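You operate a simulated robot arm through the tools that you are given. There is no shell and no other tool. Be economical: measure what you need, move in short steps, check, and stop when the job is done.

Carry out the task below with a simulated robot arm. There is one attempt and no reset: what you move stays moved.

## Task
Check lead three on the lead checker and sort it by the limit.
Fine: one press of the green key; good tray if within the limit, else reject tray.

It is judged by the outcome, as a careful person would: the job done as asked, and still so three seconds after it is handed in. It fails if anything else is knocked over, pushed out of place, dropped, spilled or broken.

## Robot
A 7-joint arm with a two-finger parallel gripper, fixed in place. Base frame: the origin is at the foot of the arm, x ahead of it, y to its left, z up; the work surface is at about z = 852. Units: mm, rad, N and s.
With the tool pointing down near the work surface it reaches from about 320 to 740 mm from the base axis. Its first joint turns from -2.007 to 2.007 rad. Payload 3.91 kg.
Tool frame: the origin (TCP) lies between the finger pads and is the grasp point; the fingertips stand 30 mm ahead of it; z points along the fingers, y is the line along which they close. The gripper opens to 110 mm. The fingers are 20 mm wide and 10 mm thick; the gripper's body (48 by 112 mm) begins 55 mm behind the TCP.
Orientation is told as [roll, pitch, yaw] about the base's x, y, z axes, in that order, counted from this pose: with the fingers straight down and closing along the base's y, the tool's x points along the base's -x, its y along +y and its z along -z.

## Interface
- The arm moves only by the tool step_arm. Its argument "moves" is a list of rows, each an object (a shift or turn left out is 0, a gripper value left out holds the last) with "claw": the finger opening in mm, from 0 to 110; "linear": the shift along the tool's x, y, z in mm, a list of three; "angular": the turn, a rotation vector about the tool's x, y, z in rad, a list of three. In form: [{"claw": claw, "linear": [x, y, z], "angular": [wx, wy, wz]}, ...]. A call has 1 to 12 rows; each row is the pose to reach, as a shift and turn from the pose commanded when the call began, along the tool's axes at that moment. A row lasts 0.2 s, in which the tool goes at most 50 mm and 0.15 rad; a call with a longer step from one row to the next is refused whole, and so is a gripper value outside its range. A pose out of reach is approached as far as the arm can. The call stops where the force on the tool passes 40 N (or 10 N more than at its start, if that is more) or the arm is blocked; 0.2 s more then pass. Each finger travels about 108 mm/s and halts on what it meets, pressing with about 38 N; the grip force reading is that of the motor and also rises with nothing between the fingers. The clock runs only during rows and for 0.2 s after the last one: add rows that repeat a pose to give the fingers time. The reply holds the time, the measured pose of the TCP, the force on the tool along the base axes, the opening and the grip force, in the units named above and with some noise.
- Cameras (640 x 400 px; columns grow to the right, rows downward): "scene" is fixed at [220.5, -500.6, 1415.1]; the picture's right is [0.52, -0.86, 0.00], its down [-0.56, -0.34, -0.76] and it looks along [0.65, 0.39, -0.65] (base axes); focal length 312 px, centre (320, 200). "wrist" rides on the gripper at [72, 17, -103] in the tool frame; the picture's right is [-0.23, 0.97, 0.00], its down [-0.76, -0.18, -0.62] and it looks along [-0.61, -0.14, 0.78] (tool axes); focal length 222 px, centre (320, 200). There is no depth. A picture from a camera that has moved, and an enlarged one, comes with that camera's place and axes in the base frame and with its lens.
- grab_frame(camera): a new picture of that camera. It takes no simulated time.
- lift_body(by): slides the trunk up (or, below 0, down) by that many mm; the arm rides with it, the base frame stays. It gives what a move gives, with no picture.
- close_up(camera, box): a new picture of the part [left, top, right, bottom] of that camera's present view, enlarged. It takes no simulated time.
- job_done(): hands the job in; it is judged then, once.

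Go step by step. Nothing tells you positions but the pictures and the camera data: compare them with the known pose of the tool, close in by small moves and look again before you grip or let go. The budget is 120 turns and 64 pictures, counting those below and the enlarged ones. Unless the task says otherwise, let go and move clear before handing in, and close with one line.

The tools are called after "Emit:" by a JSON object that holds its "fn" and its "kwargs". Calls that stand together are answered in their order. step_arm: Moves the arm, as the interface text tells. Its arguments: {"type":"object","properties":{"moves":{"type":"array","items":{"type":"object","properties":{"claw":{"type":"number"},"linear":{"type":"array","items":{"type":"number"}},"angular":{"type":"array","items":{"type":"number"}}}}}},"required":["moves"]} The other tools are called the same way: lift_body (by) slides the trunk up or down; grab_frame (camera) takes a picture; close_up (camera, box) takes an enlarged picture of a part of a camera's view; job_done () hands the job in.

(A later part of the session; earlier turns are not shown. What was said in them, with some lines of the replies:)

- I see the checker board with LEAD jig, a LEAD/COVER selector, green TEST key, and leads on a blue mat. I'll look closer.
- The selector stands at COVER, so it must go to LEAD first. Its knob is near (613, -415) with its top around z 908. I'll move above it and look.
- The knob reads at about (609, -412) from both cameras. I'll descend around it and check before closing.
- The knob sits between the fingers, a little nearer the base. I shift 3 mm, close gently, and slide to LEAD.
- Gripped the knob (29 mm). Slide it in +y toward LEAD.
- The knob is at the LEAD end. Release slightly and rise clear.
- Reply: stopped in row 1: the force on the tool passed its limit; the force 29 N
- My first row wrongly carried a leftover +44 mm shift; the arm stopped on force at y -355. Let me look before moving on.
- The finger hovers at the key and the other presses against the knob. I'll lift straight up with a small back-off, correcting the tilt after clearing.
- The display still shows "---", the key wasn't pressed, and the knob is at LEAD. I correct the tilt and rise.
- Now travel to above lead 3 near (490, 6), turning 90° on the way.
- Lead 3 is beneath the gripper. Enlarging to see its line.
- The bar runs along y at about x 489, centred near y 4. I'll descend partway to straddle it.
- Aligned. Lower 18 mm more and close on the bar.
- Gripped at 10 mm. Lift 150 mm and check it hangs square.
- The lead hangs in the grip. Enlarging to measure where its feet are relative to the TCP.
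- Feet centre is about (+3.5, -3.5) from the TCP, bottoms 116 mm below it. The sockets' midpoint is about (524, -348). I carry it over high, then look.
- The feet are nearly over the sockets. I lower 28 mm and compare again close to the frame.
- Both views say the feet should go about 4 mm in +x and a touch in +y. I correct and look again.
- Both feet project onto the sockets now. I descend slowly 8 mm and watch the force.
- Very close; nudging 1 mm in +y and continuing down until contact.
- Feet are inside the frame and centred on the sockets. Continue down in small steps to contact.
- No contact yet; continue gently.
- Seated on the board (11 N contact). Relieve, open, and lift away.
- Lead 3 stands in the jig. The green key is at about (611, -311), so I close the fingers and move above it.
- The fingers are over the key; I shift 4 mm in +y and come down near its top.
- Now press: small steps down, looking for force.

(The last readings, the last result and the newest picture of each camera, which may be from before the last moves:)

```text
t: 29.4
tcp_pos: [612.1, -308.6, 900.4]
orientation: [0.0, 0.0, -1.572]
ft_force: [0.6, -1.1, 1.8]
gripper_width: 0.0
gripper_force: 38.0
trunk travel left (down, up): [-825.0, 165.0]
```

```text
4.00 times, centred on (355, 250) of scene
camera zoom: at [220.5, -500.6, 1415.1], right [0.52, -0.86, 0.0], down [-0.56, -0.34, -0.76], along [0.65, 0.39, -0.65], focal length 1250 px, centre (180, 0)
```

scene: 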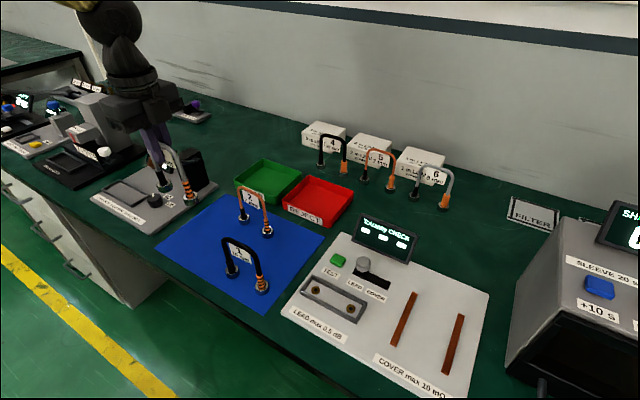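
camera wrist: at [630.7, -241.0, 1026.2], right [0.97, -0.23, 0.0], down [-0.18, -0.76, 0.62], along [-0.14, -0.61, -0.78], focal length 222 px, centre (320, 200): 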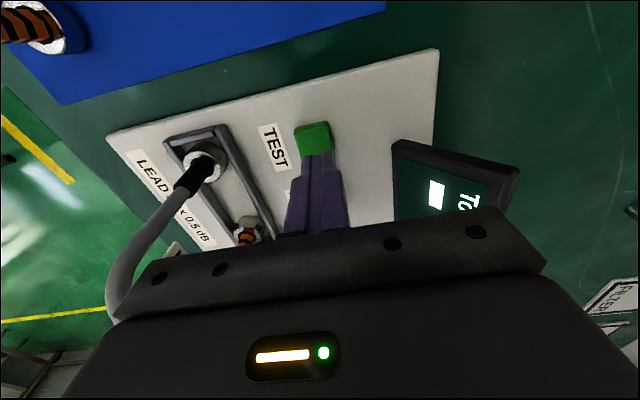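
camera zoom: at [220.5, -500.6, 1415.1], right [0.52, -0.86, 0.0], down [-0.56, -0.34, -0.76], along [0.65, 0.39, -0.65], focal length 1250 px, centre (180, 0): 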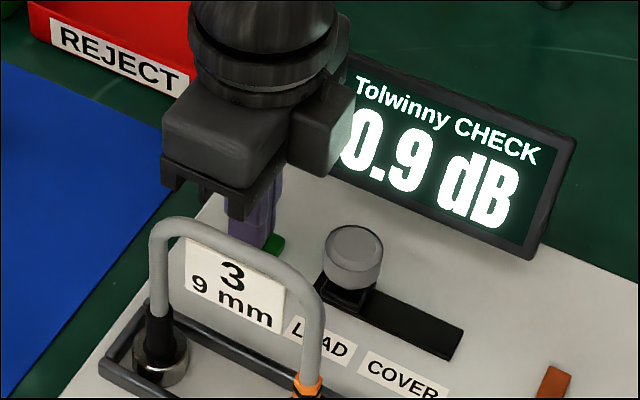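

It reads 0.9 dB with the limit at 0.5 dB: reject. I raise straight off the key and check the whole display.

Emit:
{"fn": "step_arm", "kwargs": {"moves": [{"linear": [0, 0, -15]}, {"linear": [0, 0, -60]}, {"linear": [0, 0, -110]}, {"linear": [0, 0, -150]}, {"linear": [0, 0, -180]}]}}

Emit:
{"fn": "grab_frame", "kwargs": {"camera": "scene"}}

```text
t: 30.6
tcp_pos: [608.6, -308.3, 1079.4]
orientation: [0.001, -0.001, -1.571]
ft_force: [-0.8, -0.7, -0.2]
gripper_width: 0.1
gripper_force: 37.7
trunk travel left (down, up): [-825.0, 165.0]
```

```text
18 pictures are left
```

scene: 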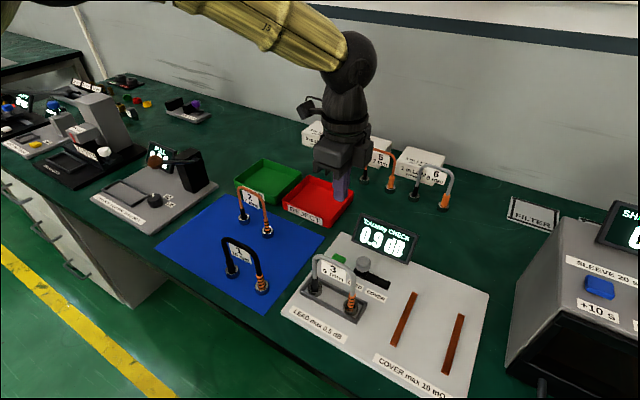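

0.9 dB confirmed. Return over lead 3 and re-grip at the same pose.

Emit:
{"fn": "step_arm", "kwargs": {"moves": [{"claw": 50, "linear": [-12, -30, 0]}, {"linear": [-25, -60, 0]}, {"linear": [-36, -86, 0]}, {"linear": [-36, -86, 0]}, {"linear": [-36, -86, 40]}, {"linear": [-36, -86, 75]}, {"linear": [-36, -86, 100]}, {"linear": [-36, -86, 100]}]}}

Emit:
{"fn": "close_up", "kwargs": {"camera": "scene", "box": [280, 210, 410, 320]}}

```text
t: 32.4
tcp_pos: [524.2, -343.6, 979.7]
orientation: [0.0, -0.001, -1.571]
ft_force: [-0.4, -0.1, 0.3]
gripper_width: 50.0
gripper_force: 0.2
trunk travel left (down, up): [-825.0, 165.0]
```

```text
3.64 times, centred on (345, 265) of scene
camera zoom: at [220.5, -500.6, 1415.1], right [0.52, -0.86, 0.0], down [-0.56, -0.34, -0.76], along [0.65, 0.39, -0.65], focal length 1136 px, centre (229, -36)
```

zoom: 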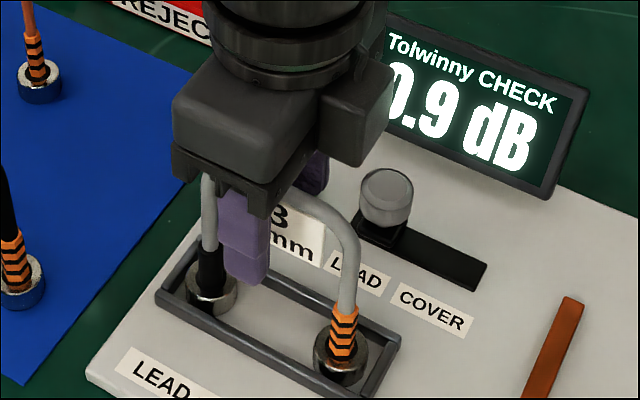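

Close on the bar and lift it out.

Emit:
{"fn": "step_arm", "kwargs": {"moves": [{"claw": 30, "linear": [0, 0, 0]}, {"claw": 4, "linear": [0, 0, 0]}, {"linear": [0, 0, 0]}, {"linear": [0, 0, 0]}, {"linear": [0, 0, -10]}, {"linear": [0, 0, -25]}, {"linear": [0, 0, -60]}, {"linear": [0, 0, -105]}, {"linear": [0, 0, -145]}, {"linear": [0, 0, -145]}]}}

Emit:
{"fn": "grab_frame", "kwargs": {"camera": "scene"}}

```text
t: 34.6
tcp_pos: [524.0, -345.2, 1123.0]
orientation: [-0.001, -0.004, -1.572]
ft_force: [-0.1, 0.1, -1.6]
gripper_width: 9.6
gripper_force: 37.8
trunk travel left (down, up): [-825.0, 165.0]
```

```text
16 pictures are left
```

scene: 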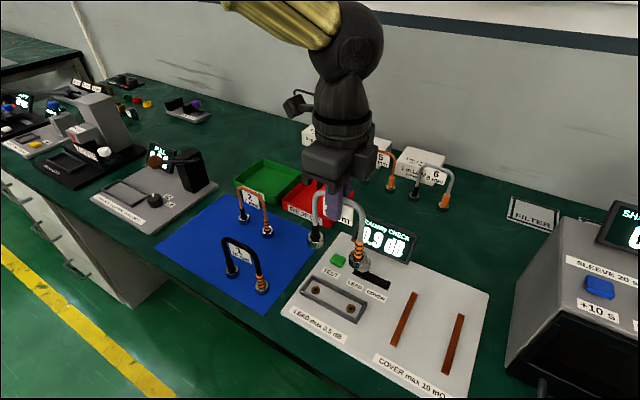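

The lead is lifted. Carry it high toward the reject tray, aiming at about (720, -172).

Emit:
{"fn": "step_arm", "kwargs": {"moves": [{"linear": [20, 20, 0]}, {"linear": [45, 45, 0]}, {"linear": [70, 75, 0]}, {"linear": [95, 105, 0]}, {"linear": [120, 135, 0]}, {"linear": [145, 165, 0]}, {"linear": [163, 185, 0]}, {"linear": [172, 197, 0]}, {"linear": [172, 197, 0]}]}}

Emit:
{"fn": "close_up", "kwargs": {"camera": "scene", "box": [230, 120, 390, 240]}}

Emit:
{"fn": "grab_frame", "kwargs": {"camera": "wrist"}}

```text
t: 36.6
tcp_pos: [719.4, -173.0, 1126.5]
orientation: [-0.001, -0.003, -1.572]
ft_force: [0.1, 0.2, -1.5]
gripper_width: 9.5
gripper_force: 38.0
trunk travel left (down, up): [-825.0, 165.0]
```

```text
3.33 times, centred on (310, 180) of scene
camera zoom: at [220.5, -500.6, 1415.1], right [0.52, -0.86, 0.0], down [-0.56, -0.34, -0.76], along [0.65, 0.39, -0.65], focal length 1042 px, centre (353, 267)
```

zoom: 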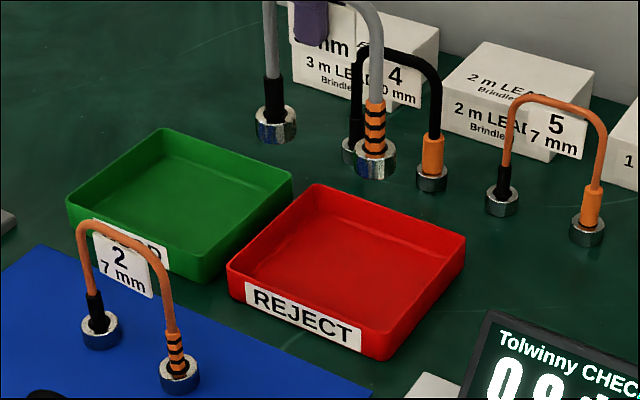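

```text
14 pictures are left
camera wrist: at [737.3, -100.5, 1229.7], right [0.97, -0.23, 0.0], down [-0.18, -0.76, 0.62], along [-0.14, -0.61, -0.78], focal length 222 px, centre (320, 200)
```

wrist: 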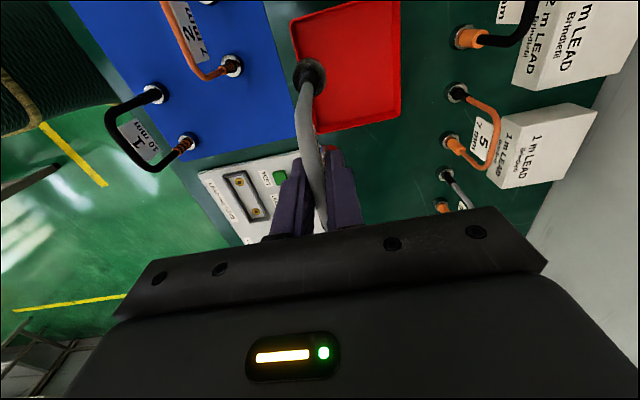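

The tray rim spans about x 705–838, y -236 to -92, so I need the lead near (742, -161). I test that reach up high.

Emit:
{"fn": "step_arm", "kwargs": {"moves": [{"linear": [6, 12, 0]}, {"linear": [12, 24, 0]}, {"linear": [12, 24, 30]}, {"linear": [12, 24, 60]}, {"linear": [12, 24, 80]}, {"linear": [12, 24, 80]}]}}

Emit:
{"fn": "close_up", "kwargs": {"camera": "scene", "box": [230, 120, 390, 240]}}

Emit:
{"fn": "grab_frame", "kwargs": {"camera": "wrist"}}

```text
t: 38.0
tcp_pos: [745.9, -160.2, 1045.7]
orientation: [0.001, -0.001, -1.573]
ft_force: [0.6, 0.1, -1.1]
gripper_width: 9.4
gripper_force: 37.5
out of reach, approached as far as the arm can: row 2
trunk travel left (down, up): [-825.0, 165.0]
```

```text
3.33 times, centred on (310, 180) of scene
camera zoom: at [220.5, -500.6, 1415.1], right [0.52, -0.86, 0.0], down [-0.56, -0.34, -0.76], along [0.65, 0.39, -0.65], focal length 1042 px, centre (353, 267)
```

zoom: 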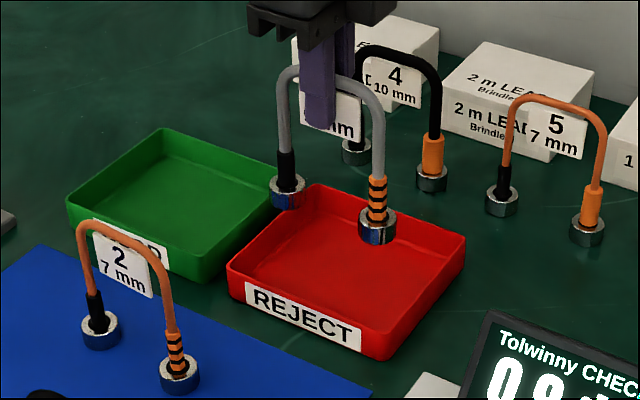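

```text
12 pictures are left
camera wrist: at [763.4, -88.3, 1149.7], right [0.97, -0.23, 0.0], down [-0.18, -0.76, 0.62], along [-0.14, -0.61, -0.78], focal length 222 px, centre (320, 200)
```

wrist: 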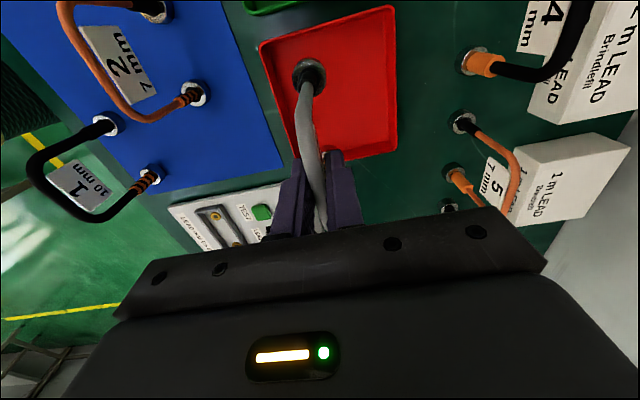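

The feet project well inside the tray floor. Lower with a 3 mm shift in -y, stopping just above.

Emit:
{"fn": "step_arm", "kwargs": {"moves": [{"linear": [-3, 0, 20]}, {"linear": [-3, 0, 40]}, {"linear": [-3, 0, 55]}, {"linear": [-3, 0, 60]}, {"linear": [-3, 0, 60]}]}}

Emit:
{"fn": "close_up", "kwargs": {"camera": "scene", "box": [230, 120, 390, 240]}}

```text
t: 39.2
tcp_pos: [743.9, -164.1, 982.9]
orientation: [0.0, -0.002, -1.572]
ft_force: [0.1, -0.6, -1.2]
gripper_width: 9.5
gripper_force: 37.9
out of reach, approached as far as the arm can: row 3, 4
trunk travel left (down, up): [-825.0, 165.0]
```

```text
3.33 times, centred on (310, 180) of scene
camera zoom: at [220.5, -500.6, 1415.1], right [0.52, -0.86, 0.0], down [-0.56, -0.34, -0.76], along [0.65, 0.39, -0.65], focal length 1042 px, centre (353, 267)
```

zoom: 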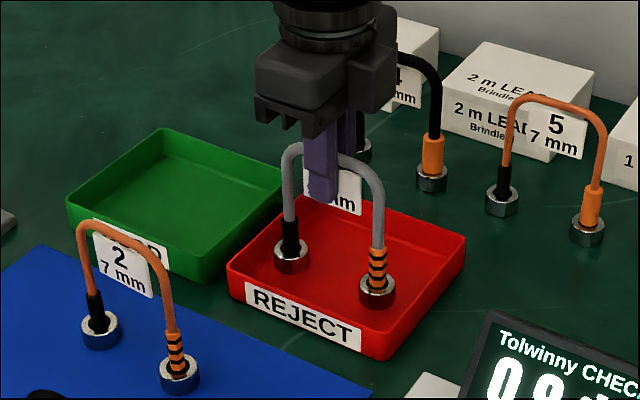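

Feet are inside the tray. Ease down to contact, pulling back 4 mm in x to stay within reach.

Emit:
{"fn": "step_arm", "kwargs": {"moves": [{"linear": [0, -4, 3]}, {"linear": [0, -4, 6]}, {"linear": [0, -4, 8]}, {"linear": [0, -4, 9]}, {"linear": [0, -4, 9]}]}}

```text
t: 40.4
tcp_pos: [741.8, -163.1, 974.7]
orientation: [-0.002, -0.003, -1.572]
ft_force: [0.8, 0.0, -1.9]
gripper_width: 9.2
gripper_force: 38.4
trunk travel left (down, up): [-825.0, 165.0]
```

Emit:
{"fn": "step_arm", "kwargs": {"moves": [{"linear": [0, -1, 1]}, {"linear": [0, -1, 2]}, {"linear": [0, -1, 3]}, {"linear": [0, -1, 3]}]}}

Emit:
{"fn": "close_up", "kwargs": {"camera": "scene", "box": [230, 120, 390, 240]}}

```text
t: 41.4
tcp_pos: [741.2, -163.4, 972.5]
orientation: [-0.001, -0.003, -1.571]
ft_force: [0.9, -0.2, -1.2]
gripper_width: 9.2
gripper_force: 38.1
trunk travel left (down, up): [-825.0, 165.0]
```

```text
3.33 times, centred on (310, 180) of scene
camera zoom: at [220.5, -500.6, 1415.1], right [0.52, -0.86, 0.0], down [-0.56, -0.34, -0.76], along [0.65, 0.39, -0.65], focal length 1042 px, centre (353, 267)
```

zoom: 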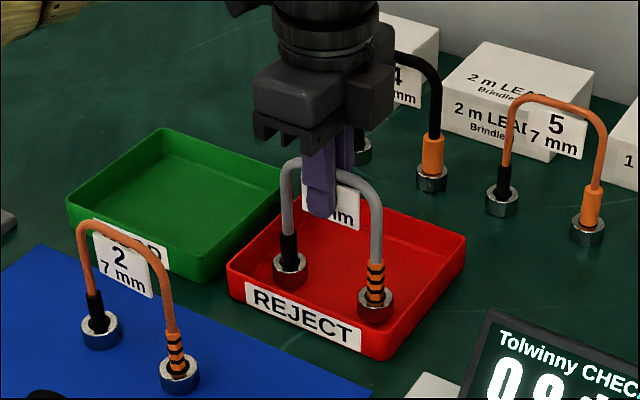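

Emit:
{"fn": "step_arm", "kwargs": {"moves": [{"linear": [0, 0, 1]}, {"linear": [0, 0, 2]}, {"linear": [0, 0, 3]}, {"linear": [0, 0, 3]}]}}

```text
t: 42.4
tcp_pos: [740.1, -163.9, 971.5]
orientation: [0.002, -0.002, -1.571]
ft_force: [-0.6, 0.9, 7.9]
gripper_width: 9.7
gripper_force: 38.3
trunk travel left (down, up): [-825.0, 165.0]
```

Contact at about 8 N, so the feet rest on the tray floor. Relieve, release and rise.

Emit:
{"fn": "step_arm", "kwargs": {"moves": [{"linear": [0, 0, -0.7], "claw": 10}, {"linear": [0, 0, -0.7], "claw": 25}, {"linear": [0, 0, -0.7], "claw": 45}, {"linear": [0, 0, -0.7], "claw": 45}, {"linear": [0, 0, -20]}, {"linear": [0, 0, -60]}, {"linear": [0, -5, -105]}, {"linear": [0, -20, -145]}]}}

Emit:
{"fn": "grab_frame", "kwargs": {"camera": "scene"}}

Emit:
{"fn": "close_up", "kwargs": {"camera": "scene", "box": [230, 120, 390, 240]}}

```text
t: 44.2
tcp_pos: [734.2, -168.7, 1118.3]
orientation: [-0.002, -0.003, -1.571]
ft_force: [0.0, -0.1, -0.6]
gripper_width: 45.0
gripper_force: 0.2
out of reach, approached as far as the arm can: row 7, 8
trunk travel left (down, up): [-825.0, 165.0]
```

```text
9 pictures are left
```

scene: 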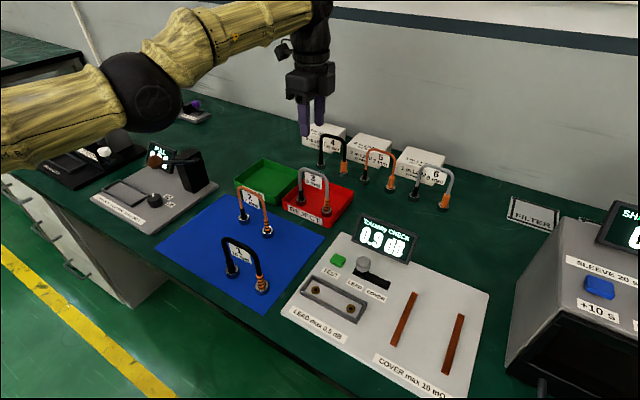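

```text
3.33 times, centred on (310, 180) of scene
camera zoom: at [220.5, -500.6, 1415.1], right [0.52, -0.86, 0.0], down [-0.56, -0.34, -0.76], along [0.65, 0.39, -0.65], focal length 1042 px, centre (353, 267)
```

zoom: 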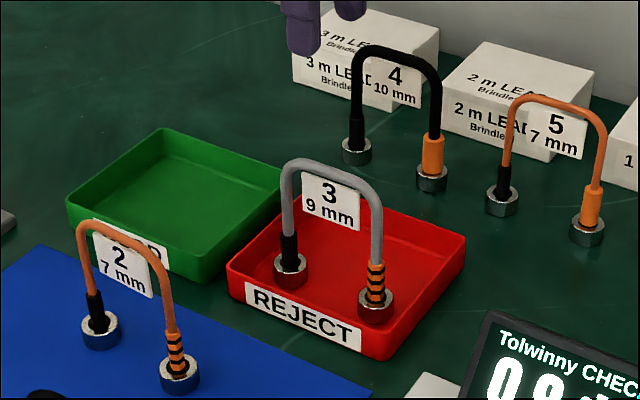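

Lead 3 stands upright in the reject tray, the gripper is clear and everything else is in place. I hand in now.

Emit:
{"fn": "job_done", "kwargs": {}}

```text
The job is handed in.
```

Lead three read 0.9 dB against the 0.5 dB limit on one press of the green key, so it is standing in the reject tray. I moved the checker's selector from COVER to LEAD for the test and left it there.
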